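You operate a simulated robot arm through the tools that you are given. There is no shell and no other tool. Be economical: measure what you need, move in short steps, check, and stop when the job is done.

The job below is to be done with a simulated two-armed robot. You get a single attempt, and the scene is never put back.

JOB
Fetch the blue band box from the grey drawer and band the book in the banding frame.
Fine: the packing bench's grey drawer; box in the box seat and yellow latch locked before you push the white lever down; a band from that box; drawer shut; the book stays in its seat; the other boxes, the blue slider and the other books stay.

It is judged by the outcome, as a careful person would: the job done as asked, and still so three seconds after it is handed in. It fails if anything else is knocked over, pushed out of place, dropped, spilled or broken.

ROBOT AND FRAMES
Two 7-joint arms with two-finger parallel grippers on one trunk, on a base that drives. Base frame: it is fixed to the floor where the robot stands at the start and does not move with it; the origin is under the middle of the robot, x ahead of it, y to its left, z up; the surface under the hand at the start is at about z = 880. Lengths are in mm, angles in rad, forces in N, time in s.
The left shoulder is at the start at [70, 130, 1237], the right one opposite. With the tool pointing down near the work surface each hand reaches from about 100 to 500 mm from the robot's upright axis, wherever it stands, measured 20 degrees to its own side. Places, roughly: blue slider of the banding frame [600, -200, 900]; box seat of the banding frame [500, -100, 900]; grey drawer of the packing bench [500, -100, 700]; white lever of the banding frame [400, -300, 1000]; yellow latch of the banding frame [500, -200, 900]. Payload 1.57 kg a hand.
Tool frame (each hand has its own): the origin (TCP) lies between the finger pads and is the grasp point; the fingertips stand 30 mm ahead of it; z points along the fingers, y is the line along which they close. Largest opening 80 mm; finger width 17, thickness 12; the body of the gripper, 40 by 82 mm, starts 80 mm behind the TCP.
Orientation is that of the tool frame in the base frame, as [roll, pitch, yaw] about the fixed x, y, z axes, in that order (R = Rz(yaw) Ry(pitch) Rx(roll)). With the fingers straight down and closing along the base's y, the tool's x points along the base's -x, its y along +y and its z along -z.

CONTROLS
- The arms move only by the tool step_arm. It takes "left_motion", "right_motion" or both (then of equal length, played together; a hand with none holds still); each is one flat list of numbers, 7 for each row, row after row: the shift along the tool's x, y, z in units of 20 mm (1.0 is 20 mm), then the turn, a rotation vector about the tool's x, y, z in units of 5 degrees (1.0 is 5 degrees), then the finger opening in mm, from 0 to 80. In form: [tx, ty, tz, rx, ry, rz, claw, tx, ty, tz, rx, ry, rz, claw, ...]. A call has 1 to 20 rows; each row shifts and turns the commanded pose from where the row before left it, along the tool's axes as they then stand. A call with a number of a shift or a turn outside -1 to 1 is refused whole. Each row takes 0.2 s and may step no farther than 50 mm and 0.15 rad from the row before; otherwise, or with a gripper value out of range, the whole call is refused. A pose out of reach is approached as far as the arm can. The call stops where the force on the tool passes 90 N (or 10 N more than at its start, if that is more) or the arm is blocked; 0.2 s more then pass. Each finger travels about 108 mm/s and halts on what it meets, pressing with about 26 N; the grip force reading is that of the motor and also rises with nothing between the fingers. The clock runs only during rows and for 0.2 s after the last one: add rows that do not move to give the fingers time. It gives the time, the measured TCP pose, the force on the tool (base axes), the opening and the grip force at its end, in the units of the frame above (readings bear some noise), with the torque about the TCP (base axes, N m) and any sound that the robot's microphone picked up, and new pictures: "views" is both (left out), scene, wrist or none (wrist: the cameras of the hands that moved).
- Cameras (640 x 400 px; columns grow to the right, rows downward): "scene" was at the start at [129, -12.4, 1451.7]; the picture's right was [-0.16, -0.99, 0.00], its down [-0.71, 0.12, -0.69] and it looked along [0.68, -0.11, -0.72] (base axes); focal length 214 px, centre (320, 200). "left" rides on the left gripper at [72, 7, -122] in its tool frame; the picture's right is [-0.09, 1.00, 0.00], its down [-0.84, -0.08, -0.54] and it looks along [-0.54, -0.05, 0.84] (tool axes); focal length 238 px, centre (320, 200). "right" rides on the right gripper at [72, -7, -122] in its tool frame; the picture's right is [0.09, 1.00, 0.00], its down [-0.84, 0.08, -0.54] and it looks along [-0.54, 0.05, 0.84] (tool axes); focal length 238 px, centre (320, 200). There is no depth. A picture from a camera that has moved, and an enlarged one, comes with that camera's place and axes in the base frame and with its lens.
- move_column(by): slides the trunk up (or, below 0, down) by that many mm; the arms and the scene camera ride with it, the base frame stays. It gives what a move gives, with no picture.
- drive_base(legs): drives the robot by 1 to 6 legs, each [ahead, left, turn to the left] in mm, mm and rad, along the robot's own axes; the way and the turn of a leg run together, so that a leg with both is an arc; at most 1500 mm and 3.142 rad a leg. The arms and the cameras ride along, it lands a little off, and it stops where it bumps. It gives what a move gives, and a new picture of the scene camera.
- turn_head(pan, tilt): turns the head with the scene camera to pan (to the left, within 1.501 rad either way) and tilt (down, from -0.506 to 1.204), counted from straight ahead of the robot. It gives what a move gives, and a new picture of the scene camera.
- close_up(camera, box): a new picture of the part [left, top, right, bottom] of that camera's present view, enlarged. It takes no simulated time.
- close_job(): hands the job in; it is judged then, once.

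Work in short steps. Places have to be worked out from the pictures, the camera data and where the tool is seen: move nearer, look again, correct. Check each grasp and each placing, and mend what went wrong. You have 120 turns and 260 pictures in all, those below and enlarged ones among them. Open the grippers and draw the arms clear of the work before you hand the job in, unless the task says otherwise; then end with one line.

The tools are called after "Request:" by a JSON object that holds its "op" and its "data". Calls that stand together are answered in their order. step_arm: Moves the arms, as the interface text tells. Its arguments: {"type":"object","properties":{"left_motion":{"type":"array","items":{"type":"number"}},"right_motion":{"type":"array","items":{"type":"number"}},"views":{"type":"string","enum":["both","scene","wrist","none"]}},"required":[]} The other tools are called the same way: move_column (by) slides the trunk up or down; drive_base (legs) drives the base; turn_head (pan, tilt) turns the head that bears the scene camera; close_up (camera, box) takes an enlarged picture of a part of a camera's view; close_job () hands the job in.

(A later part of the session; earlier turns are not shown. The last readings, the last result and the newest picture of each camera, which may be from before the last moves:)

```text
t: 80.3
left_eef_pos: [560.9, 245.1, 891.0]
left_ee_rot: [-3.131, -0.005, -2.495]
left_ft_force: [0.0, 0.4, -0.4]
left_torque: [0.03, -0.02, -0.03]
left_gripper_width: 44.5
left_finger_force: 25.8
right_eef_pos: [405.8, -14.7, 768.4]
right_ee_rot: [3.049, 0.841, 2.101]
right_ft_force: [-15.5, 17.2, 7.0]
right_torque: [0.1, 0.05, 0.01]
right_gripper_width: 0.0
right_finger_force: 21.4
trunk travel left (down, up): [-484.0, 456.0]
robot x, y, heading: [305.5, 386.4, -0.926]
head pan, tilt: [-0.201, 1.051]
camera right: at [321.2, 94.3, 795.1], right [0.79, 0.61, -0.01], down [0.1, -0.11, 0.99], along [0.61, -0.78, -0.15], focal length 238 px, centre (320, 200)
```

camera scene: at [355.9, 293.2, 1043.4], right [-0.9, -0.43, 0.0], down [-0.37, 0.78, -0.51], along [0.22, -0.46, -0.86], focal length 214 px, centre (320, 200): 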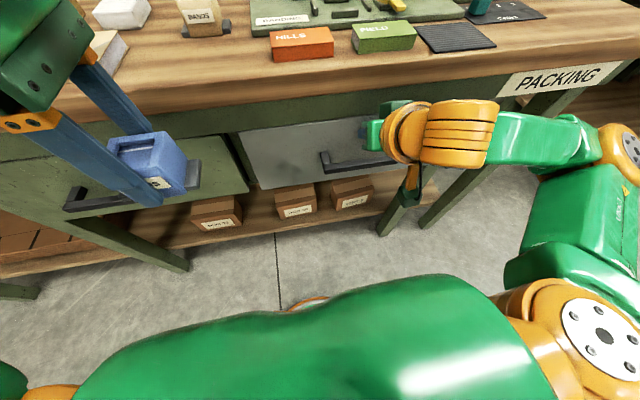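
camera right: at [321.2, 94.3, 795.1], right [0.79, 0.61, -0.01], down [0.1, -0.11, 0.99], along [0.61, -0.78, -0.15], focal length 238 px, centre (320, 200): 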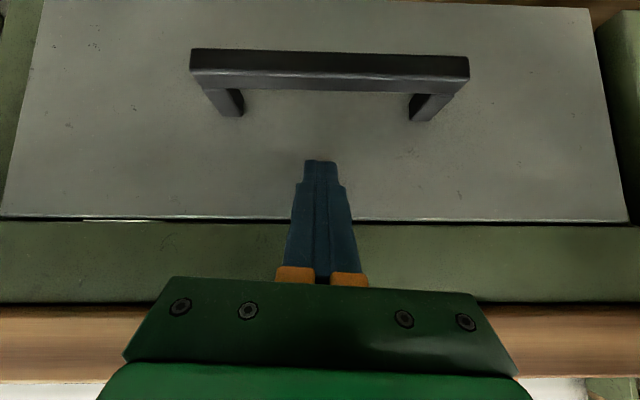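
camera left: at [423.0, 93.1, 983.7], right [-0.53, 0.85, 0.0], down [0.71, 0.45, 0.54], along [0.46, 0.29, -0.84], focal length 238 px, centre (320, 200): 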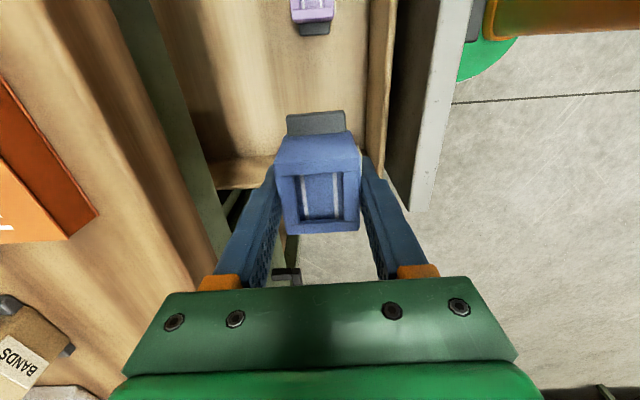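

The stop is reached (35 N reaction): drawer shut. I back off, raise the trunk, and straighten the right hand.

Request:
{"op": "drive_base", "data": {"legs": [[-150, 0, 0]]}}

Request:
{"op": "move_column", "data": {"by": 330}}

Request:
{"op": "step_arm", "data": {"right_motion": [0, 0, 0, 0, 1, 0, 0, 0, 0, 0, 0, 1, 0, 0, 0, 0, 0, 0, 1, 0, 0, 0, 0, 0, 0, 1, 0, 0, 0, 0, 0, 0, 1, 0, 0, 0, 0, 0, 0, 1, 0, 0, 0, 0, 0, 0, 1, 0, 0, 0, 0, 0, 0, 1, 0, 0, 0, 0, 0, 0, 1, 0, 0], "views": "none"}}

Request:
{"op": "turn_head", "data": {"pan": -0.3, "tilt": 0.9}}

```text
t: 81.7
left_eef_pos: [474.3, 359.4, 888.7]
left_ee_rot: [-3.138, -0.002, -2.499]
left_ft_force: [-0.9, -0.2, -1.3]
left_torque: [0.02, 0.0, 0.01]
left_gripper_width: 44.5
left_finger_force: 25.4
right_eef_pos: [319.8, 100.8, 764.8]
right_ee_rot: [3.05, 0.834, 2.098]
right_ft_force: [0.4, 0.8, -0.7]
right_torque: [-0.02, 0.02, 0.04]
right_gripper_width: 0.0
right_finger_force: 21.6
trunk travel left (down, up): [-484.0, 456.0]
robot x, y, heading: [212.1, 507.5, -0.93]
head pan, tilt: [-0.201, 1.051]
camera scene: at [270.8, 406.6, 1042.6], right [-0.9, -0.43, 0.0], down [-0.37, 0.78, -0.5], along [0.21, -0.45, -0.87], focal length 214 px, centre (320, 200)
```

scene: 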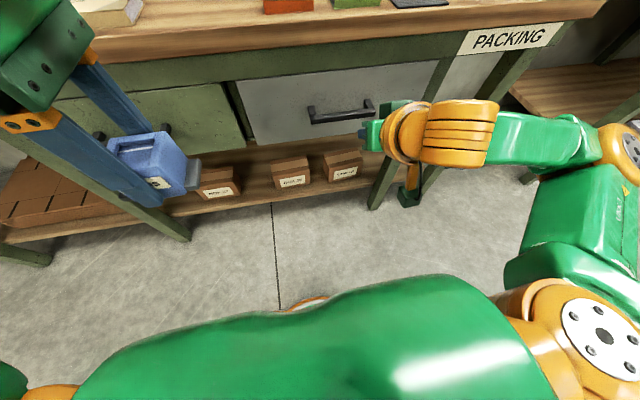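

```text
t: 85.0
left_eef_pos: [474.1, 359.9, 1218.6]
left_ee_rot: [-3.14, -0.002, -2.496]
left_ft_force: [0.4, 0.0, -0.9]
left_torque: [-0.02, 0.02, -0.03]
left_gripper_width: 44.5
left_finger_force: 26.0
right_eef_pos: [320.1, 100.3, 1094.3]
right_ee_rot: [3.049, 0.836, 2.097]
right_ft_force: [-0.4, -0.1, -0.5]
right_torque: [-0.02, 0.01, -0.01]
right_gripper_width: 0.0
right_finger_force: 21.7
trunk travel left (down, up): [-814.0, 126.0]
robot x, y, heading: [213.6, 505.6, -0.929]
head pan, tilt: [-0.201, 1.051]
```

```text
t: 87.0
left_eef_pos: [475.0, 359.5, 1219.4]
left_ee_rot: [-3.139, -0.001, -2.494]
left_ft_force: [-0.5, 0.0, -0.1]
left_torque: [0.0, -0.01, 0.01]
left_gripper_width: 44.5
left_finger_force: 26.1
right_eef_pos: [318.5, 100.4, 1093.9]
right_ee_rot: [3.078, 0.048, 2.165]
right_ft_force: [-0.1, 0.0, 0.3]
right_torque: [0.01, 0.04, -0.01]
right_gripper_width: 0.1
right_finger_force: 21.2
trunk travel left (down, up): [-814.0, 126.0]
robot x, y, heading: [213.6, 507.0, -0.929]
head pan, tilt: [-0.201, 1.051]
```

```text
t: 87.7
left_eef_pos: [474.3, 359.8, 1218.7]
left_ee_rot: [-3.141, -0.002, -2.496]
left_ft_force: [0.5, -0.6, -0.7]
left_torque: [-0.01, 0.02, 0.0]
left_gripper_width: 44.9
left_finger_force: 25.9
right_eef_pos: [319.6, 100.4, 1093.1]
right_ee_rot: [3.079, 0.051, 2.164]
right_ft_force: [0.1, -0.5, 0.3]
right_torque: [0.01, -0.01, -0.01]
right_gripper_width: 0.0
right_finger_force: 21.7
trunk travel left (down, up): [-814.0, 126.0]
robot x, y, heading: [212.3, 506.2, -0.928]
head pan, tilt: [-0.3, 0.901]
camera scene: at [268.0, 395.2, 1383.2], right [-0.94, -0.34, 0.0], down [-0.26, 0.74, -0.62], along [0.21, -0.58, -0.78], focal length 214 px, centre (320, 200)
```

scene: 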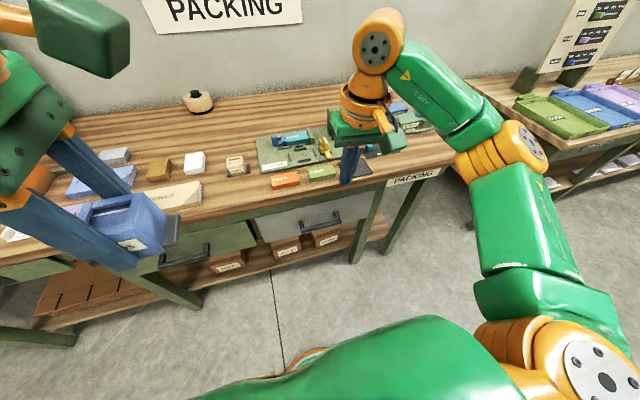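

Drawer is visibly shut. I retract the right hand, then drive to put the box seat in front of the left arm.

Request:
{"op": "step_arm", "data": {"right_motion": [1, -0.5, -1, 0, 0, 0, 0, 1, -0.5, -1, 0, 0, 0, 0, 1, -0.5, -1, 0, 0, 0, 0, 1, -0.5, -1, 0, 0, 0, 0, 1, -0.5, -1, 0, 0, 0, 0, 1, -0.5, -1, 0, 0, 0, 0], "views": "none"}}

Request:
{"op": "drive_base", "data": {"legs": [[0, -254, 0], [276, 0, 0]]}}

Request:
{"op": "turn_head", "data": {"pan": 0.15, "tilt": 0.95}}

Request:
{"op": "step_arm", "data": {"left_motion": [0, 0, 0, 0, 0, 0, 35], "views": "wrist"}}

```text
t: 89.1
left_eef_pos: [473.5, 360.9, 1219.5]
left_ee_rot: [-3.138, -0.001, -2.497]
left_ft_force: [0.5, 0.2, -1.7]
left_torque: [-0.01, -0.05, 0.05]
left_gripper_width: 44.7
left_finger_force: 25.9
right_eef_pos: [193.4, 169.6, 1202.9]
right_ee_rot: [3.08, 0.053, 2.165]
right_ft_force: [0.1, -0.1, 0.2]
right_torque: [-0.01, -0.02, 0.01]
right_gripper_width: 0.0
right_finger_force: 21.4
trunk travel left (down, up): [-814.0, 126.0]
robot x, y, heading: [210.3, 505.1, -0.93]
head pan, tilt: [-0.3, 0.901]
```

```text
t: 92.5
left_eef_pos: [433.6, -13.5, 1219.9]
left_ee_rot: [-3.136, -0.002, -2.499]
left_ft_force: [-0.4, 0.5, -0.3]
left_torque: [0.0, -0.02, 0.01]
left_gripper_width: 44.6
left_finger_force: 26.4
right_eef_pos: [153.8, -204.8, 1203.3]
right_ee_rot: [3.079, 0.054, 2.162]
right_ft_force: [-0.2, 0.6, -0.2]
right_torque: [0.0, 0.01, 0.01]
right_gripper_width: 0.0
right_finger_force: 21.1
trunk travel left (down, up): [-814.0, 126.0]
robot x, y, heading: [175.8, 129.3, -0.931]
head pan, tilt: [-0.3, 0.901]
camera scene: at [227.4, 23.4, 1383.5], right [-0.94, -0.33, 0.0], down [-0.26, 0.74, -0.62], along [0.21, -0.59, -0.78], focal length 214 px, centre (320, 200)
```

scene: 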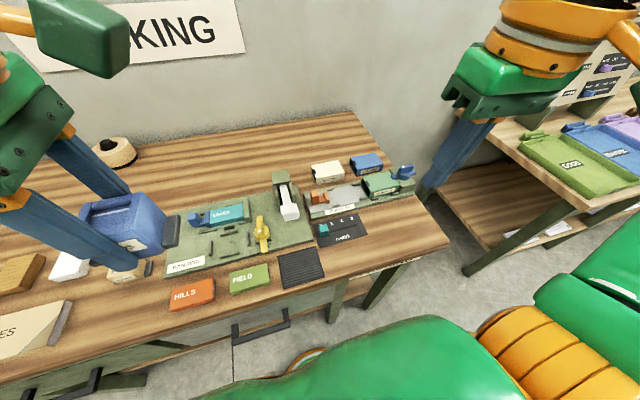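

```text
t: 93.4
left_eef_pos: [436.7, -16.5, 1218.3]
left_ee_rot: [-3.14, -0.002, -2.499]
left_ft_force: [0.6, -0.3, -0.8]
left_torque: [-0.03, -0.01, 0.03]
left_gripper_width: 44.5
left_finger_force: 25.7
right_eef_pos: [153.3, -207.3, 1202.9]
right_ee_rot: [3.078, 0.05, 2.161]
right_ft_force: [-0.5, -0.4, -0.2]
right_torque: [0.01, 0.02, 0.01]
right_gripper_width: 0.0
right_finger_force: 20.9
trunk travel left (down, up): [-814.0, 126.0]
robot x, y, heading: [175.4, 131.5, -0.932]
head pan, tilt: [0.15, 0.949]
camera scene: at [256.0, 40.7, 1379.6], right [-0.7, -0.71, 0.0], down [-0.58, 0.57, -0.58], along [0.41, -0.41, -0.81], focal length 214 px, centre (320, 200)
```

scene: 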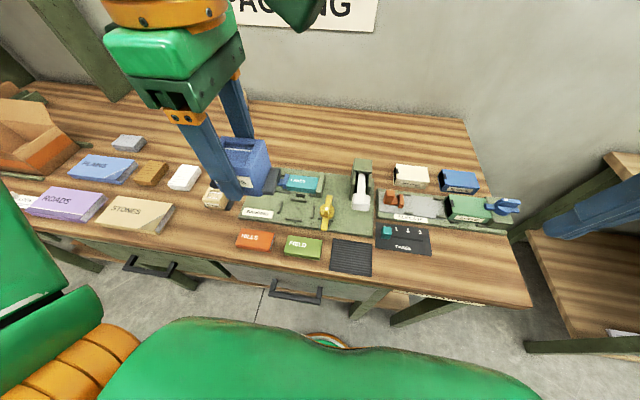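

```text
t: 93.8
left_eef_pos: [437.1, -15.6, 1218.6]
left_ee_rot: [-3.14, 0.0, -2.499]
left_ft_force: [0.5, 0.2, -1.7]
left_torque: [0.0, 0.01, 0.01]
left_gripper_width: 44.7
left_finger_force: 26.3
right_eef_pos: [154.7, -206.9, 1204.1]
right_ee_rot: [3.079, 0.053, 2.161]
right_ft_force: [0.0, 0.6, 0.0]
right_torque: [0.01, 0.0, -0.01]
right_gripper_width: 0.0
right_finger_force: 21.5
trunk travel left (down, up): [-814.0, 126.0]
robot x, y, heading: [177.0, 136.0, -0.933]
head pan, tilt: [0.15, 0.949]
camera left: at [374.5, -53.9, 1341.0], right [-0.52, 0.85, 0.0], down [0.72, 0.44, 0.54], along [0.46, 0.28, -0.84], focal length 238 px, centre (320, 200)
```

left: 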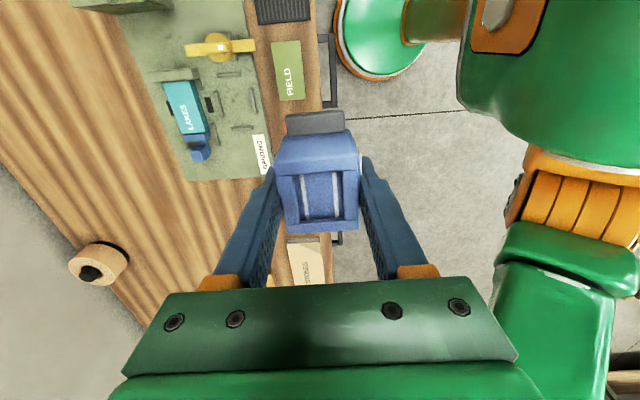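

I zoom on the frame from both cameras to measure the seat, ridges and latch.

Request:
{"op": "close_up", "data": {"camera": "left", "box": [140, 10, 300, 190]}}

Request:
{"op": "close_up", "data": {"camera": "scene", "box": [240, 150, 390, 245]}}

```text
2.22 times, centred on (220, 100) of left
camera zoom: at [374.5, -53.9, 1341.0], right [-0.52, 0.85, 0.0], down [0.72, 0.44, 0.54], along [0.46, 0.28, -0.84], focal length 530 px, centre (542, 422)
```

zoom: 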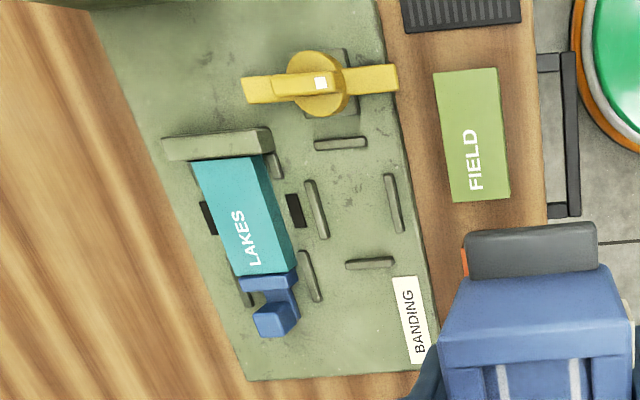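

```text
4.21 times, centred on (315, 198) of scene
camera zoom: at [255.7, 41.4, 1379.6], right [-0.7, -0.71, 0.0], down [-0.58, 0.57, -0.58], along [0.41, -0.41, -0.81], focal length 903 px, centre (341, 210)
```

zoom: 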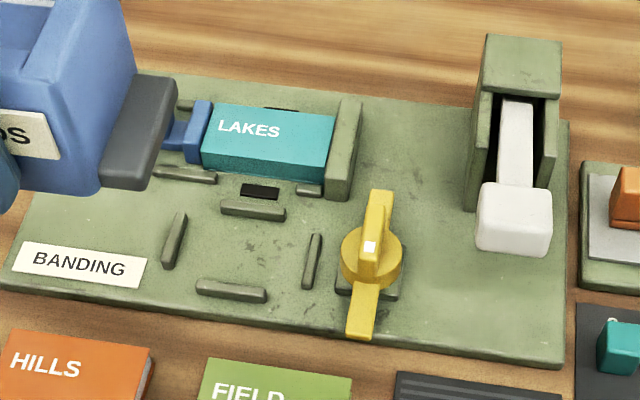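

Seat centre computes to ≈ [526, -138], aligned with the box's present orientation. I bring the box above it and down to z≈1060.

Request:
{"op": "step_arm", "data": {"left_motion": [0.03, -0.95, 1, 0, 0, 0, 35, 0.03, -0.95, 1, 0, 0, 0, 35, 0.03, -0.95, 1, 0, 0, 0, 35, 0.03, -0.95, 1, 0, 0, 0, 35, 0.03, -0.95, 1, 0, 0, 0, 35, 0.03, -0.95, 1, 0, 0, 0, 35, 0.03, -0.95, 1, 0, 0, 0, 35, 0.03, -0.95, 1, 0, 0, 0, 35]}}

Request:
{"op": "close_up", "data": {"camera": "left", "box": [220, 60, 420, 250]}}

Request:
{"op": "close_up", "data": {"camera": "scene", "box": [240, 140, 390, 250]}}

```text
t: 95.6
left_eef_pos: [524.4, -141.7, 1058.4]
left_ee_rot: [-3.14, -0.001, -2.499]
left_ft_force: [0.5, 0.3, -1.5]
left_torque: [0.01, 0.02, 0.01]
left_gripper_width: 44.5
left_finger_force: 25.9
right_eef_pos: [155.1, -208.2, 1202.8]
right_ee_rot: [3.078, 0.051, 2.16]
right_ft_force: [-1.0, 0.5, 0.5]
right_torque: [-0.03, -0.03, 0.0]
right_gripper_width: 0.0
right_finger_force: 22.0
trunk travel left (down, up): [-814.0, 126.0]
robot x, y, heading: [174.5, 130.6, -0.931]
head pan, tilt: [0.15, 0.949]
camera scene: at [256.4, 40.0, 1379.5], right [-0.7, -0.71, 0.0], down [-0.58, 0.57, -0.58], along [0.41, -0.41, -0.81], focal length 214 px, centre (320, 200)
camera left: at [462.9, -179.5, 1180.6], right [-0.52, 0.85, 0.0], down [0.72, 0.44, 0.54], along [0.46, 0.28, -0.84], focal length 238 px, centre (320, 200)
```

scene: 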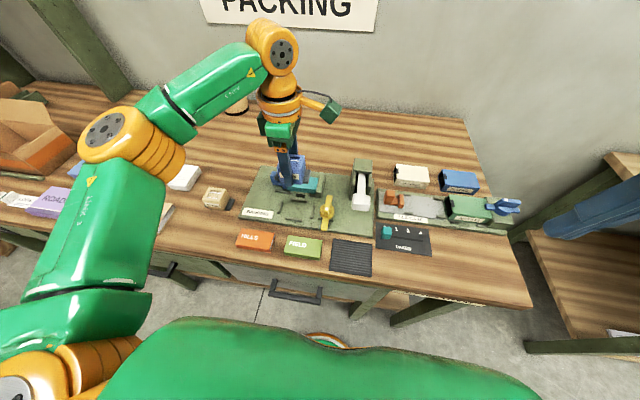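
left: 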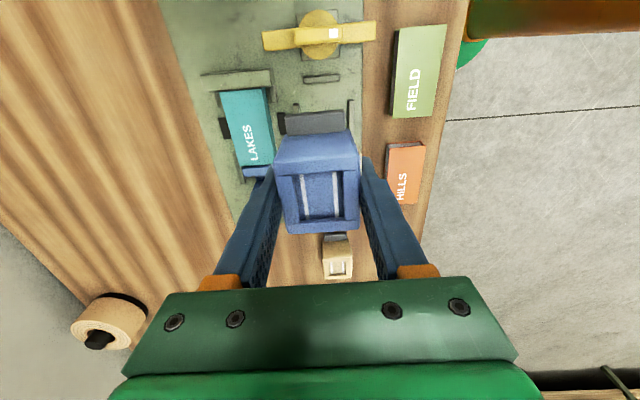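

```text
2.11 times, centred on (320, 155) of left
camera zoom: at [462.9, -179.5, 1180.6], right [-0.52, 0.85, 0.0], down [0.72, 0.44, 0.54], along [0.46, 0.28, -0.84], focal length 502 px, centre (320, 295)
```

zoom: 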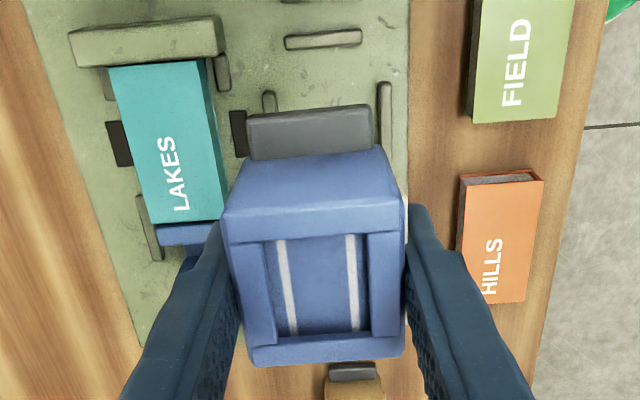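

```text
3.64 times, centred on (315, 195) of scene
camera zoom: at [256.4, 40.0, 1379.5], right [-0.7, -0.71, 0.0], down [-0.58, 0.57, -0.58], along [0.41, -0.41, -0.81], focal length 780 px, centre (338, 218)
```

zoom: 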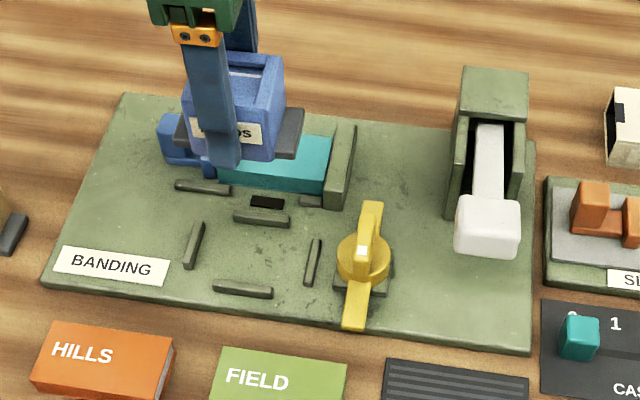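

The left camera suggests the seat is ~4 mm nearer to me and ~2 mm right. I correct and descend to z≈985 to recheck.

Request:
{"op": "step_arm", "data": {"left_motion": [0.1, 0.2, 1, 0, 0, 0, 35, 0, 0, 1, 0, 0, 0, 35, 0, 0, 1, 0, 0, 0, 35, 0, 0, 0.7, 0, 0, 0, 35], "views": "wrist"}}

Request:
{"op": "close_up", "data": {"camera": "left", "box": [220, 20, 420, 145]}}

Request:
{"op": "close_up", "data": {"camera": "scene", "box": [250, 150, 370, 240]}}

```text
t: 96.6
left_eef_pos: [519.1, -139.6, 983.3]
left_ee_rot: [-3.138, -0.002, -2.5]
left_ft_force: [-0.4, -0.6, -1.1]
left_torque: [0.01, 0.01, -0.03]
left_gripper_width: 44.7
left_finger_force: 26.1
right_eef_pos: [154.1, -206.5, 1202.5]
right_ee_rot: [3.078, 0.05, 2.161]
right_ft_force: [-0.5, 0.0, -0.1]
right_torque: [-0.05, 0.02, -0.02]
right_gripper_width: 0.1
right_finger_force: 21.2
trunk travel left (down, up): [-814.0, 126.0]
robot x, y, heading: [173.0, 127.5, -0.932]
head pan, tilt: [0.15, 0.949]
camera left: at [458.0, -177.6, 1106.8], right [-0.52, 0.85, 0.0], down [0.72, 0.44, 0.54], along [0.46, 0.28, -0.84], focal length 238 px, centre (320, 200)
```

left: 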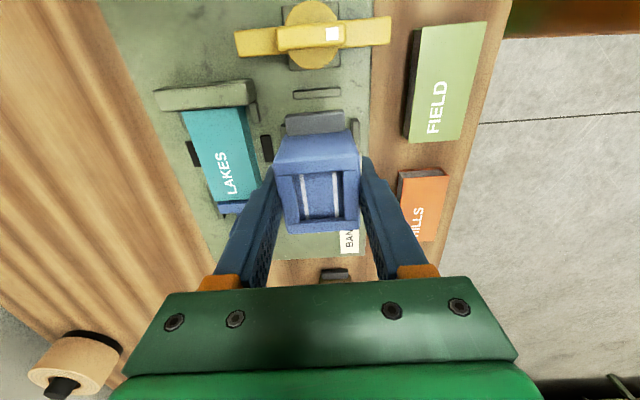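

```text
3.20 times, centred on (320, 82) of left
camera zoom: at [458.0, -177.6, 1106.8], right [-0.52, 0.85, 0.0], down [0.72, 0.44, 0.54], along [0.46, 0.28, -0.84], focal length 763 px, centre (320, 576)
```

zoom: 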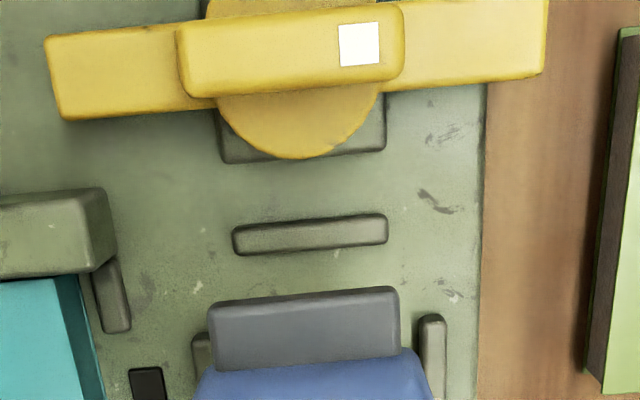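

```text
4.44 times, centred on (310, 195) of scene
camera zoom: at [256.0, 41.1, 1379.6], right [-0.7, -0.71, 0.0], down [-0.58, 0.57, -0.58], along [0.41, -0.41, -0.81], focal length 953 px, centre (364, 222)
```

zoom: 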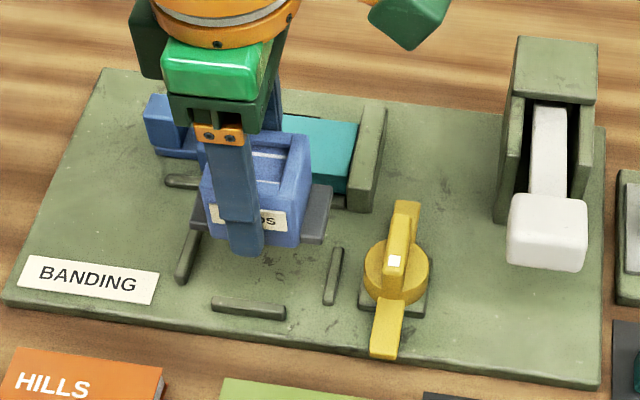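

Fore-aft is centred; box is ~2.5 mm right of seat centre. I correct left and descend 28 mm to check the foot against the ridges.

Request:
{"op": "step_arm", "data": {"left_motion": [-0.13, -0.03, 0.7, 0, 0, 0, 35, 0, 0, 0.7, 0, 0, 0, 35], "views": "wrist"}}

Request:
{"op": "close_up", "data": {"camera": "left", "box": [240, 60, 400, 160]}}

Request:
{"op": "close_up", "data": {"camera": "scene", "box": [260, 170, 350, 235]}}

```text
t: 97.2
left_eef_pos: [522.3, -138.0, 956.2]
left_ee_rot: [-3.139, -0.003, -2.498]
left_ft_force: [0.8, -0.7, -0.9]
left_torque: [-0.01, -0.03, -0.01]
left_gripper_width: 44.7
left_finger_force: 25.6
right_eef_pos: [153.7, -206.7, 1203.5]
right_ee_rot: [3.081, 0.051, 2.162]
right_ft_force: [-0.1, 0.4, 0.7]
right_torque: [0.02, -0.01, -0.02]
right_gripper_width: 0.1
right_finger_force: 21.1
trunk travel left (down, up): [-814.0, 126.0]
robot x, y, heading: [177.6, 131.4, -0.929]
head pan, tilt: [0.15, 0.949]
camera left: at [460.5, -176.7, 1079.2], right [-0.52, 0.85, 0.0], down [0.72, 0.44, 0.54], along [0.46, 0.28, -0.84], focal length 238 px, centre (320, 200)
```

left: 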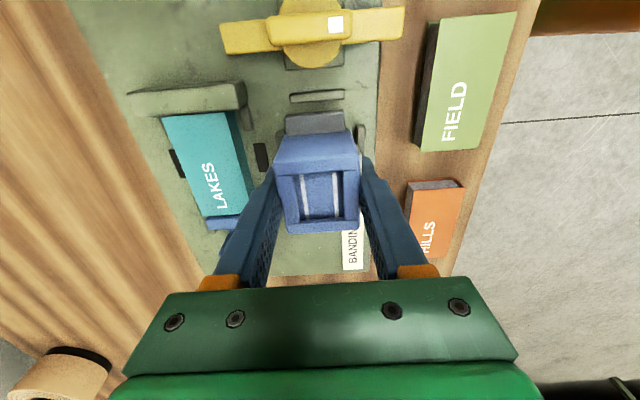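

```text
4.00 times, centred on (320, 110) of left
camera zoom: at [460.5, -176.7, 1079.2], right [-0.52, 0.85, 0.0], down [0.72, 0.44, 0.54], along [0.46, 0.28, -0.84], focal length 953 px, centre (320, 560)
```

zoom: 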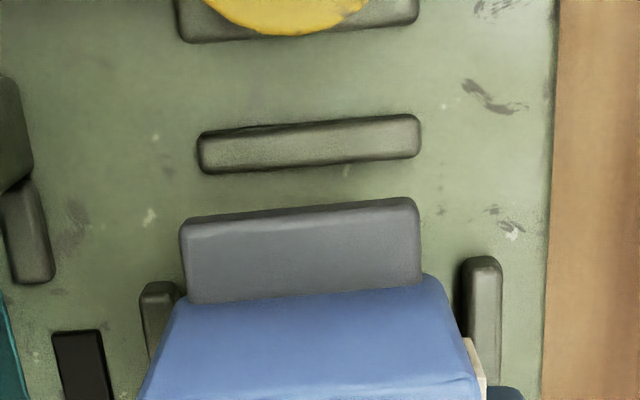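

```text
6.15 times, centred on (305, 202) of scene
camera zoom: at [256.1, 41.0, 1379.6], right [-0.7, -0.71, 0.0], down [-0.58, 0.57, -0.58], along [0.41, -0.41, -0.81], focal length 1320 px, centre (412, 185)
```

zoom: 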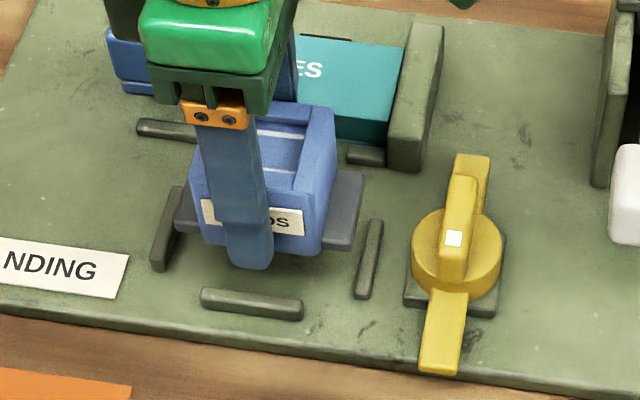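

Well aligned over the seat. I descend 14 mm, then feel for contact in small steps.

Request:
{"op": "step_arm", "data": {"left_motion": [0, 0.05, 0.35, 0, 0, 0, 35, 0, 0, 0.35, 0, 0, 0, 35], "views": "none"}}

Request:
{"op": "step_arm", "data": {"left_motion": [0, 0, 0.15, 0, 0, 0, 35], "views": "wrist"}}

Request:
{"op": "close_up", "data": {"camera": "scene", "box": [260, 170, 350, 235]}}

```text
t: 97.8
left_eef_pos: [521.4, -137.1, 942.6]
left_ee_rot: [-3.14, -0.002, -2.498]
left_ft_force: [0.0, -0.3, -1.4]
left_torque: [0.01, 0.02, 0.03]
left_gripper_width: 44.5
left_finger_force: 26.5
right_eef_pos: [154.3, -206.6, 1203.3]
right_ee_rot: [3.081, 0.05, 2.16]
right_ft_force: [-0.3, 0.3, 0.0]
right_torque: [-0.03, -0.01, -0.01]
right_gripper_width: 0.0
right_finger_force: 21.3
trunk travel left (down, up): [-814.0, 126.0]
robot x, y, heading: [176.5, 129.5, -0.929]
head pan, tilt: [0.15, 0.949]
```

```text
t: 98.2
left_eef_pos: [520.5, -137.0, 939.6]
left_ee_rot: [-3.138, -0.001, -2.499]
left_ft_force: [-1.3, -0.2, -0.7]
left_torque: [-0.04, 0.03, -0.01]
left_gripper_width: 44.4
left_finger_force: 26.0
right_eef_pos: [153.9, -206.8, 1202.3]
right_ee_rot: [3.08, 0.05, 2.16]
right_ft_force: [0.5, -1.1, 0.1]
right_torque: [-0.01, 0.01, 0.01]
right_gripper_width: 0.1
right_finger_force: 21.3
trunk travel left (down, up): [-814.0, 126.0]
robot x, y, heading: [172.4, 130.2, -0.926]
head pan, tilt: [0.15, 0.949]
camera left: at [459.4, -175.7, 1061.9], right [-0.52, 0.85, 0.0], down [0.72, 0.44, 0.54], along [0.46, 0.28, -0.84], focal length 238 px, centre (320, 200)
```

left: 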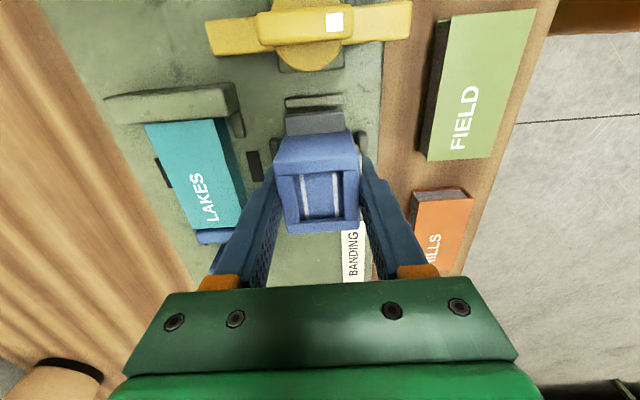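

```text
6.15 times, centred on (305, 202) of scene
camera zoom: at [255.9, 41.1, 1379.6], right [-0.7, -0.71, 0.0], down [-0.58, 0.57, -0.58], along [0.41, -0.41, -0.81], focal length 1320 px, centre (412, 185)
```

zoom: 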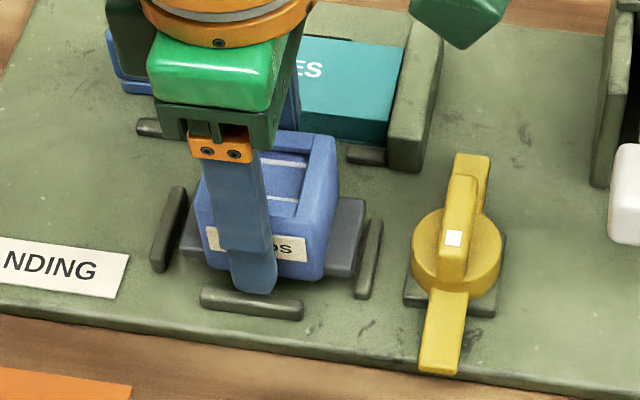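

Foot lies within the ridges, just above the plate. I continue in 2–3 mm steps.

Request:
{"op": "step_arm", "data": {"left_motion": [0, 0, 0.12, 0, 0, 0, 35], "views": "none"}}

Request:
{"op": "step_arm", "data": {"left_motion": [0, 0, 0.12, 0, 0, 0, 35], "views": "none"}}

Request:
{"op": "step_arm", "data": {"left_motion": [0, 0, 0.1, 0, 0, 0, 35], "views": "wrist"}}

Request:
{"op": "close_up", "data": {"camera": "left", "box": [240, 60, 400, 160]}}

```text
t: 98.6
left_eef_pos: [520.4, -138.6, 937.5]
left_ee_rot: [-3.141, -0.002, -2.499]
left_ft_force: [0.4, 0.4, -1.2]
left_torque: [0.01, -0.01, 0.03]
left_gripper_width: 44.6
left_finger_force: 25.6
right_eef_pos: [154.1, -208.1, 1202.9]
right_ee_rot: [3.079, 0.05, 2.161]
right_ft_force: [0.4, -0.3, 0.0]
right_torque: [-0.02, -0.01, -0.01]
right_gripper_width: 0.0
right_finger_force: 21.3
trunk travel left (down, up): [-814.0, 126.0]
robot x, y, heading: [172.3, 133.0, -0.929]
head pan, tilt: [0.15, 0.949]
```

```text
t: 99.0
left_eef_pos: [521.1, -137.4, 934.6]
left_ee_rot: [-3.139, 0.0, -2.499]
left_ft_force: [0.7, 0.6, -0.6]
left_torque: [-0.02, 0.01, 0.0]
left_gripper_width: 44.7
left_finger_force: 26.0
right_eef_pos: [154.4, -207.1, 1203.2]
right_ee_rot: [3.077, 0.052, 2.16]
right_ft_force: [-0.1, -0.3, -0.3]
right_torque: [0.02, -0.02, -0.01]
right_gripper_width: 0.0
right_finger_force: 21.3
trunk travel left (down, up): [-814.0, 126.0]
robot x, y, heading: [175.8, 133.6, -0.931]
head pan, tilt: [0.15, 0.949]
```

```text
t: 99.4
left_eef_pos: [520.6, -137.7, 932.7]
left_ee_rot: [-3.141, -0.002, -2.498]
left_ft_force: [0.2, 0.1, -1.3]
left_torque: [0.03, 0.0, 0.0]
left_gripper_width: 44.5
left_finger_force: 26.0
right_eef_pos: [154.9, -207.9, 1202.8]
right_ee_rot: [3.08, 0.05, 2.163]
right_ft_force: [0.3, 0.3, -0.3]
right_torque: [0.02, 0.0, -0.01]
right_gripper_width: 0.1
right_finger_force: 21.6
trunk travel left (down, up): [-814.0, 126.0]
robot x, y, heading: [170.2, 133.2, -0.928]
head pan, tilt: [0.15, 0.949]
camera left: at [459.5, -175.6, 1055.3], right [-0.52, 0.85, 0.0], down [0.72, 0.44, 0.54], along [0.46, 0.28, -0.84], focal length 238 px, centre (320, 200)
```

left: 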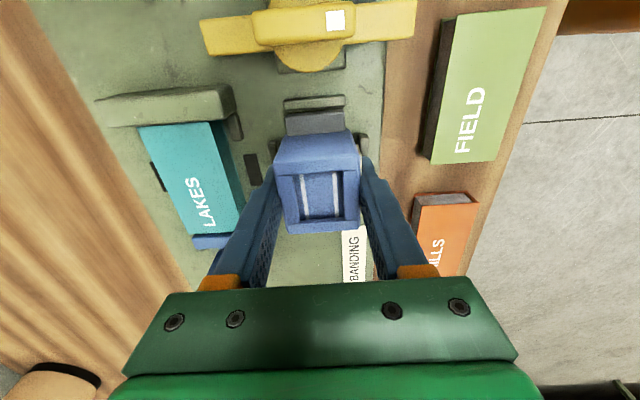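

```text
4.00 times, centred on (320, 110) of left
camera zoom: at [459.5, -175.6, 1055.3], right [-0.52, 0.85, 0.0], down [0.72, 0.44, 0.54], along [0.46, 0.28, -0.84], focal length 953 px, centre (320, 560)
```

zoom: 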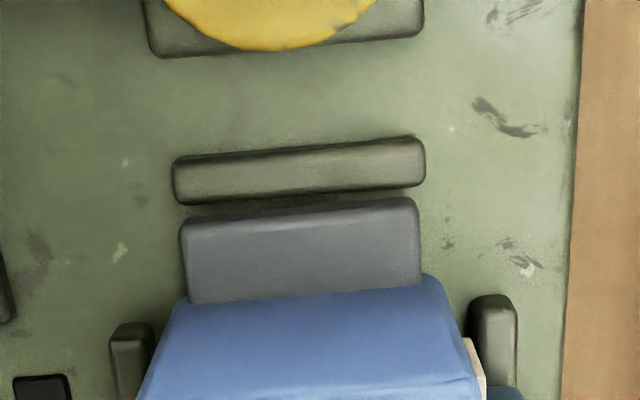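

Slight shift left 1.5 mm for clearance at the right ridge, and continue down gently.

Request:
{"op": "step_arm", "data": {"left_motion": [-0.07, 0, 0.12, 0, 0, 0, 35], "views": "none"}}

Request:
{"op": "step_arm", "data": {"left_motion": [0, 0, 0.12, 0, 0, 0, 35], "views": "none"}}

Request:
{"op": "step_arm", "data": {"left_motion": [0, 0, 0.1, 0, 0, 0, 35], "views": "wrist"}}

Request:
{"op": "close_up", "data": {"camera": "left", "box": [240, 60, 400, 160]}}

Request:
{"op": "close_up", "data": {"camera": "scene", "box": [260, 170, 350, 235]}}

```text
t: 99.8
left_eef_pos: [522.0, -135.7, 932.6]
left_ee_rot: [-3.137, -0.002, -2.499]
left_ft_force: [2.7, -3.1, 12.9]
left_torque: [0.27, 0.17, 0.0]
left_gripper_width: 44.3
left_finger_force: 26.2
right_eef_pos: [152.8, -206.6, 1204.2]
right_ee_rot: [3.079, 0.053, 2.159]
right_ft_force: [0.5, -0.5, 0.4]
right_torque: [-0.05, 0.02, 0.03]
right_gripper_width: 0.1
right_finger_force: 21.2
trunk travel left (down, up): [-814.0, 126.0]
robot x, y, heading: [174.3, 132.3, -0.938]
head pan, tilt: [0.15, 0.949]
```

```text
t: 100.2
left_eef_pos: [521.3, -135.3, 931.1]
left_ee_rot: [-3.133, -0.004, -2.499]
left_ft_force: [11.6, -8.7, 42.9]
left_torque: [0.85, 0.47, -0.12]
left_gripper_width: 44.6
left_finger_force: 25.3
right_eef_pos: [153.3, -205.8, 1204.1]
right_ee_rot: [3.078, 0.054, 2.161]
right_ft_force: [0.4, 0.2, 0.3]
right_torque: [0.03, -0.01, 0.02]
right_gripper_width: 0.0
right_finger_force: 21.2
trunk travel left (down, up): [-814.0, 126.0]
robot x, y, heading: [175.0, 133.6, -0.934]
head pan, tilt: [0.15, 0.949]
```

```text
t: 100.6
left_eef_pos: [520.8, -136.8, 931.9]
left_ee_rot: [-3.125, -0.003, -2.499]
left_ft_force: [21.7, -16.4, 74.4]
left_torque: [1.44, 0.68, -0.25]
left_gripper_width: 44.5
left_finger_force: 25.9
right_eef_pos: [150.5, -204.6, 1205.2]
right_ee_rot: [3.078, 0.054, 2.16]
right_ft_force: [0.5, 0.6, 0.3]
right_torque: [0.01, -0.01, 0.02]
right_gripper_width: 0.2
right_finger_force: 21.6
trunk travel left (down, up): [-814.0, 126.0]
robot x, y, heading: [177.1, 132.5, -0.927]
head pan, tilt: [0.15, 0.949]
camera left: at [458.6, -173.4, 1054.5], right [-0.52, 0.85, -0.02], down [0.71, 0.45, 0.54], along [0.47, 0.27, -0.84], focal length 238 px, centre (320, 200)
```

left: 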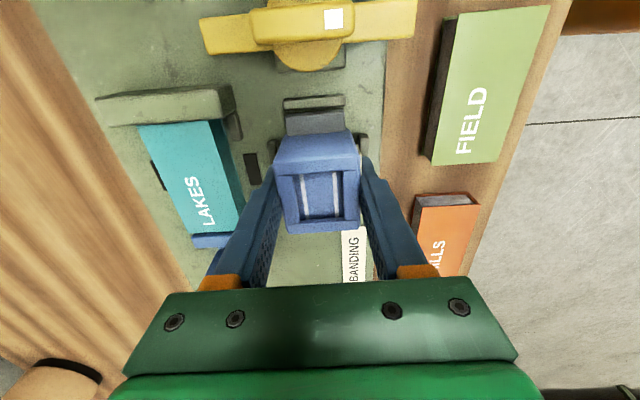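

```text
4.00 times, centred on (320, 110) of left
camera zoom: at [458.6, -173.4, 1054.5], right [-0.52, 0.85, -0.02], down [0.71, 0.45, 0.54], along [0.47, 0.27, -0.84], focal length 953 px, centre (320, 560)
```

zoom: 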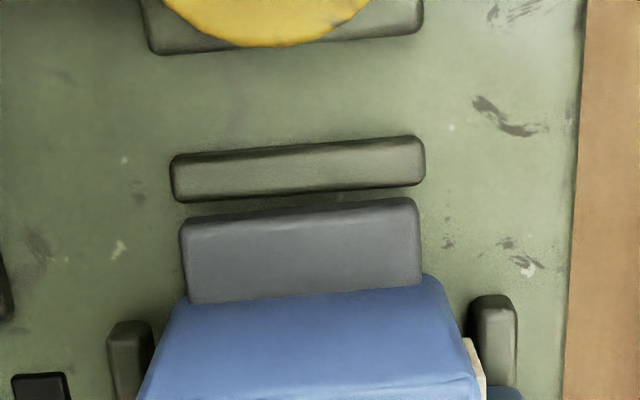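

```text
6.15 times, centred on (305, 202) of scene
camera zoom: at [251.5, 44.8, 1381.1], right [-0.7, -0.71, 0.0], down [-0.58, 0.57, -0.59], along [0.42, -0.41, -0.81], focal length 1320 px, centre (412, 185)
```

zoom: 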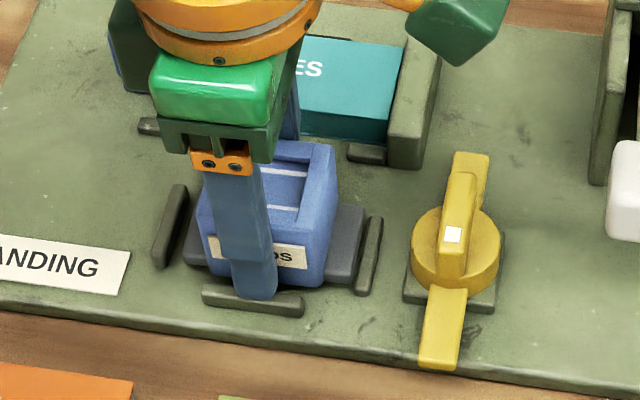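

The force (74 N, acting ~32 mm toward me) shows the front finger is resting on the front ridge. I relieve it by raising 7 mm of command.

Request:
{"op": "step_arm", "data": {"left_motion": [0, 0, -0.35, 0, 0, 0, 35, 0, 0, 0, 0, 0, 0, 35], "views": "none"}}

Request:
{"op": "close_up", "data": {"camera": "scene", "box": [270, 180, 330, 220]}}

```text
t: 101.2
left_eef_pos: [519.9, -136.3, 930.5]
left_ee_rot: [3.141, -0.002, -2.501]
left_ft_force: [5.8, -7.1, 15.4]
left_torque: [-0.31, -0.31, 0.08]
left_gripper_width: 44.3
left_finger_force: 26.4
right_eef_pos: [152.7, -207.0, 1201.9]
right_ee_rot: [3.079, 0.049, 2.16]
right_ft_force: [0.1, 0.1, -0.4]
right_torque: [0.02, 0.01, -0.03]
right_gripper_width: 0.0
right_finger_force: 21.0
trunk travel left (down, up): [-814.0, 126.0]
robot x, y, heading: [174.7, 129.7, -0.937]
head pan, tilt: [0.15, 0.949]
```

```text
10.00 times, centred on (300, 200) of scene
camera zoom: at [255.2, 40.7, 1379.0], right [-0.7, -0.71, 0.0], down [-0.58, 0.57, -0.58], along [0.41, -0.41, -0.81], focal length 2145 px, centre (520, 200)
```

zoom: 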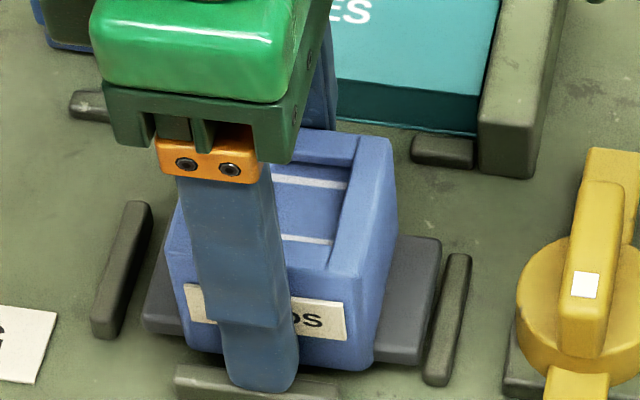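

Force eased to 15 N and the foot seems inside the ridges. I open the fingers a little to let it seat.

Request:
{"op": "step_arm", "data": {"left_motion": [0, 0, 0, 0, 0, 0, 48, 0, 0, 0, 0, 0, 0, 52, 0, 0, 0, 0, 0, 0, 54], "views": "wrist"}}

Request:
{"op": "close_up", "data": {"camera": "scene", "box": [270, 180, 330, 220]}}

Request:
{"op": "close_up", "data": {"camera": "left", "box": [220, 80, 420, 250]}}

```text
t: 102.0
left_eef_pos: [521.7, -136.6, 932.8]
left_ee_rot: [-3.139, -0.002, -2.501]
left_ft_force: [0.5, 0.3, 0.4]
left_torque: [-0.01, -0.03, -0.01]
left_gripper_width: 53.9
left_finger_force: 0.1
right_eef_pos: [154.4, -206.6, 1202.8]
right_ee_rot: [3.08, 0.054, 2.161]
right_ft_force: [-0.6, 0.1, 0.6]
right_torque: [-0.03, 0.01, 0.0]
right_gripper_width: 0.2
right_finger_force: 20.6
trunk travel left (down, up): [-814.0, 126.0]
robot x, y, heading: [177.4, 130.4, -0.926]
head pan, tilt: [0.15, 0.949]
camera left: at [460.0, -174.9, 1055.6], right [-0.52, 0.85, 0.0], down [0.72, 0.44, 0.54], along [0.46, 0.28, -0.84], focal length 238 px, centre (320, 200)
```

left: 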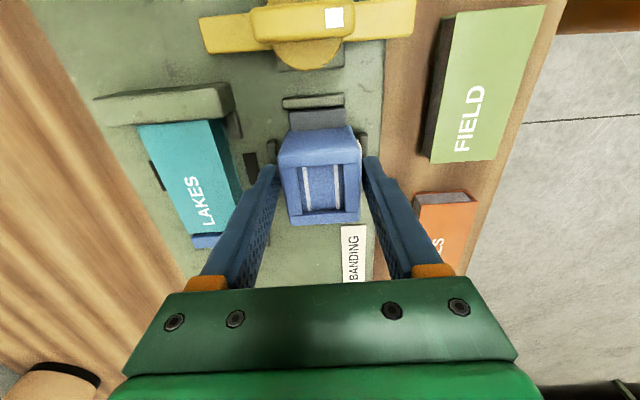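

```text
10.00 times, centred on (300, 200) of scene
camera zoom: at [255.3, 41.6, 1379.6], right [-0.7, -0.71, 0.0], down [-0.58, 0.57, -0.58], along [0.41, -0.41, -0.81], focal length 2145 px, centre (520, 200)
```

zoom: 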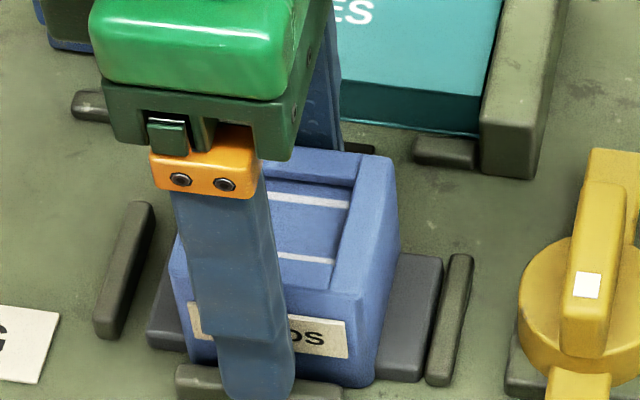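

```text
2.35 times, centred on (320, 165) of left
camera zoom: at [460.0, -174.9, 1055.6], right [-0.52, 0.85, 0.0], down [0.72, 0.44, 0.54], along [0.46, 0.28, -0.84], focal length 561 px, centre (320, 282)
```

zoom: 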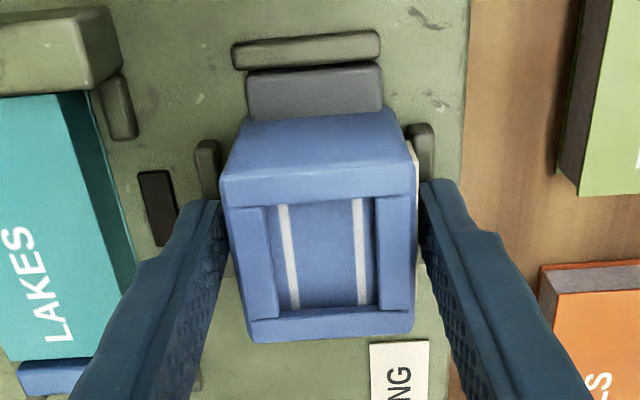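

Box has dropped onto the plate between the ridges. I lift the left hand straight up and inspect.

Request:
{"op": "step_arm", "data": {"left_motion": [0, 0, -1, 0, 0, 0, 54, 0, 0, -1, 0, 0, 0, 54, 0, 0, -1, 0, 0, 0, 54, 0, 0, -1, 0, 0, 0, 54, 0, 0, -1, 0, 0, 0, 60, 0, 0.5, -1, 0, 0, 0, 60, 0, 1, -1, 0, 0, 0, 60, 0, 1, -1, 0, 0, 0, 60, 0, 1, -1, 0, 0, 0, 60, 0, 1, 0, 0, 0, 0, 60, 0, 1, 0, 0, 0, 0, 60], "views": "none"}}

Request:
{"op": "close_up", "data": {"camera": "scene", "box": [265, 165, 375, 240]}}

Request:
{"op": "close_up", "data": {"camera": "left", "box": [160, 20, 360, 160]}}

```text
t: 104.4
left_eef_pos: [455.4, -47.4, 1112.9]
left_ee_rot: [-3.139, 0.001, -2.5]
left_ft_force: [0.4, -0.1, 0.6]
left_torque: [0.0, 0.03, -0.02]
left_gripper_width: 60.4
left_finger_force: 0.1
right_eef_pos: [154.0, -206.9, 1203.6]
right_ee_rot: [3.081, 0.053, 2.158]
right_ft_force: [1.0, -0.6, -0.1]
right_torque: [0.01, 0.01, -0.01]
right_gripper_width: 0.1
right_finger_force: 21.5
trunk travel left (down, up): [-814.0, 126.0]
robot x, y, heading: [173.1, 131.4, -0.929]
head pan, tilt: [0.15, 0.949]
```

```text
5.33 times, centred on (320, 202) of scene
camera zoom: at [255.5, 41.9, 1379.7], right [-0.7, -0.71, 0.0], down [-0.58, 0.57, -0.58], along [0.41, -0.41, -0.81], focal length 1144 px, centre (320, 187)
```

zoom: 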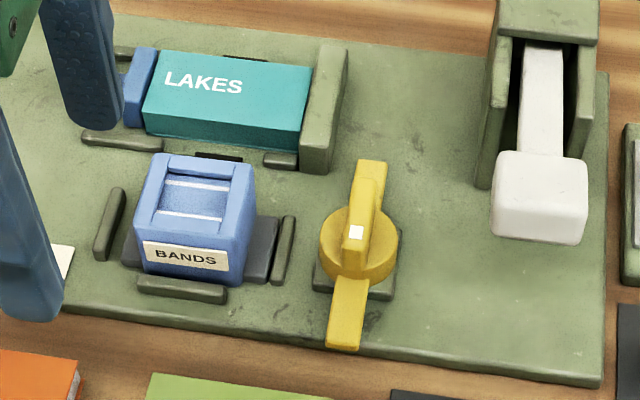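

```text
2.86 times, centred on (260, 90) of left
camera zoom: at [394.2, -85.3, 1235.1], right [-0.52, 0.85, 0.0], down [0.72, 0.44, 0.54], along [0.46, 0.28, -0.84], focal length 681 px, centre (491, 514)
```

zoom: 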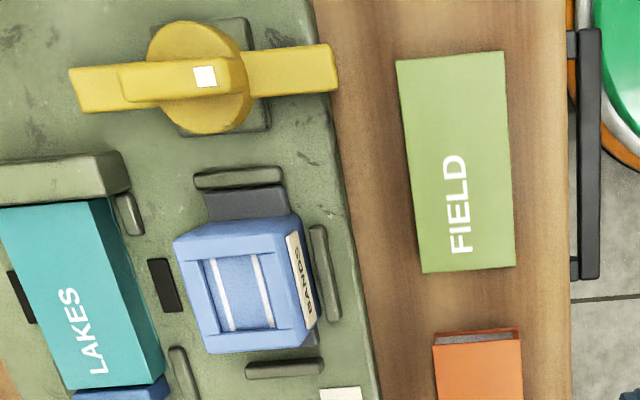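

The box sits flat between the ridges. I zoom in on the latch to see how it turns.

Request:
{"op": "close_up", "data": {"camera": "scene", "box": [310, 185, 350, 235]}}

Request:
{"op": "close_up", "data": {"camera": "left", "box": [170, 20, 290, 95]}}

Request:
{"op": "close_up", "data": {"camera": "scene", "box": [335, 145, 395, 220]}}

```text
8.00 times, centred on (330, 210) of scene
camera zoom: at [255.5, 41.9, 1379.7], right [-0.7, -0.71, 0.0], down [-0.58, 0.57, -0.58], along [0.41, -0.41, -0.81], focal length 1716 px, centre (240, 120)
```

zoom: 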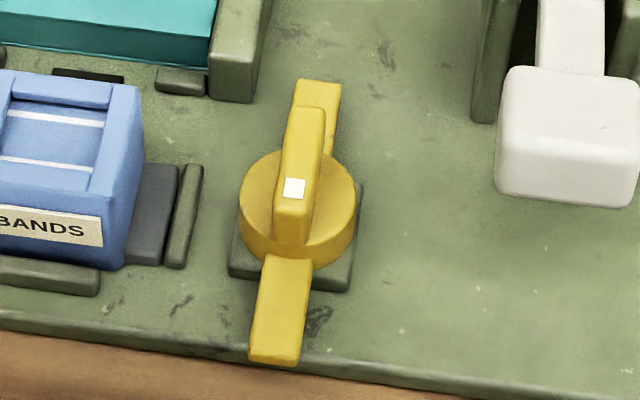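

```text
5.33 times, centred on (230, 58) of left
camera zoom: at [394.2, -85.3, 1235.1], right [-0.52, 0.85, 0.0], down [0.72, 0.44, 0.54], along [0.46, 0.28, -0.84], focal length 1271 px, centre (800, 960)
```

zoom: 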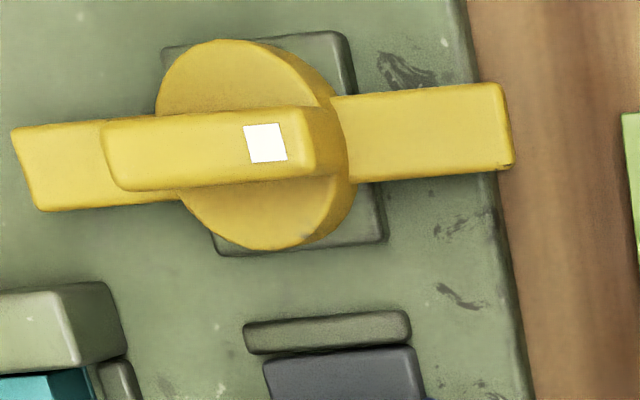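

```text
5.33 times, centred on (365, 182) of scene
camera zoom: at [255.5, 41.9, 1379.7], right [-0.7, -0.71, 0.0], down [-0.58, 0.57, -0.58], along [0.41, -0.41, -0.81], focal length 1144 px, centre (80, 293)
```

zoom: 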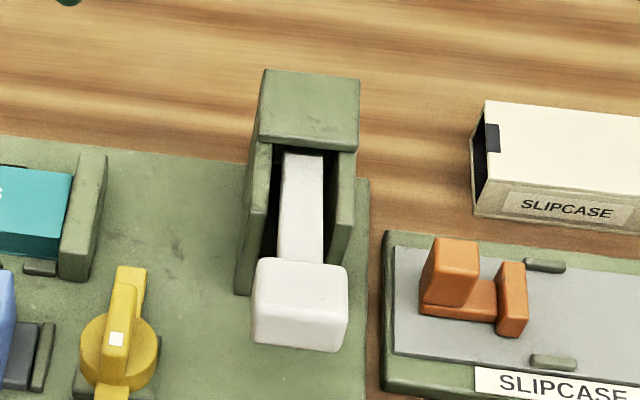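

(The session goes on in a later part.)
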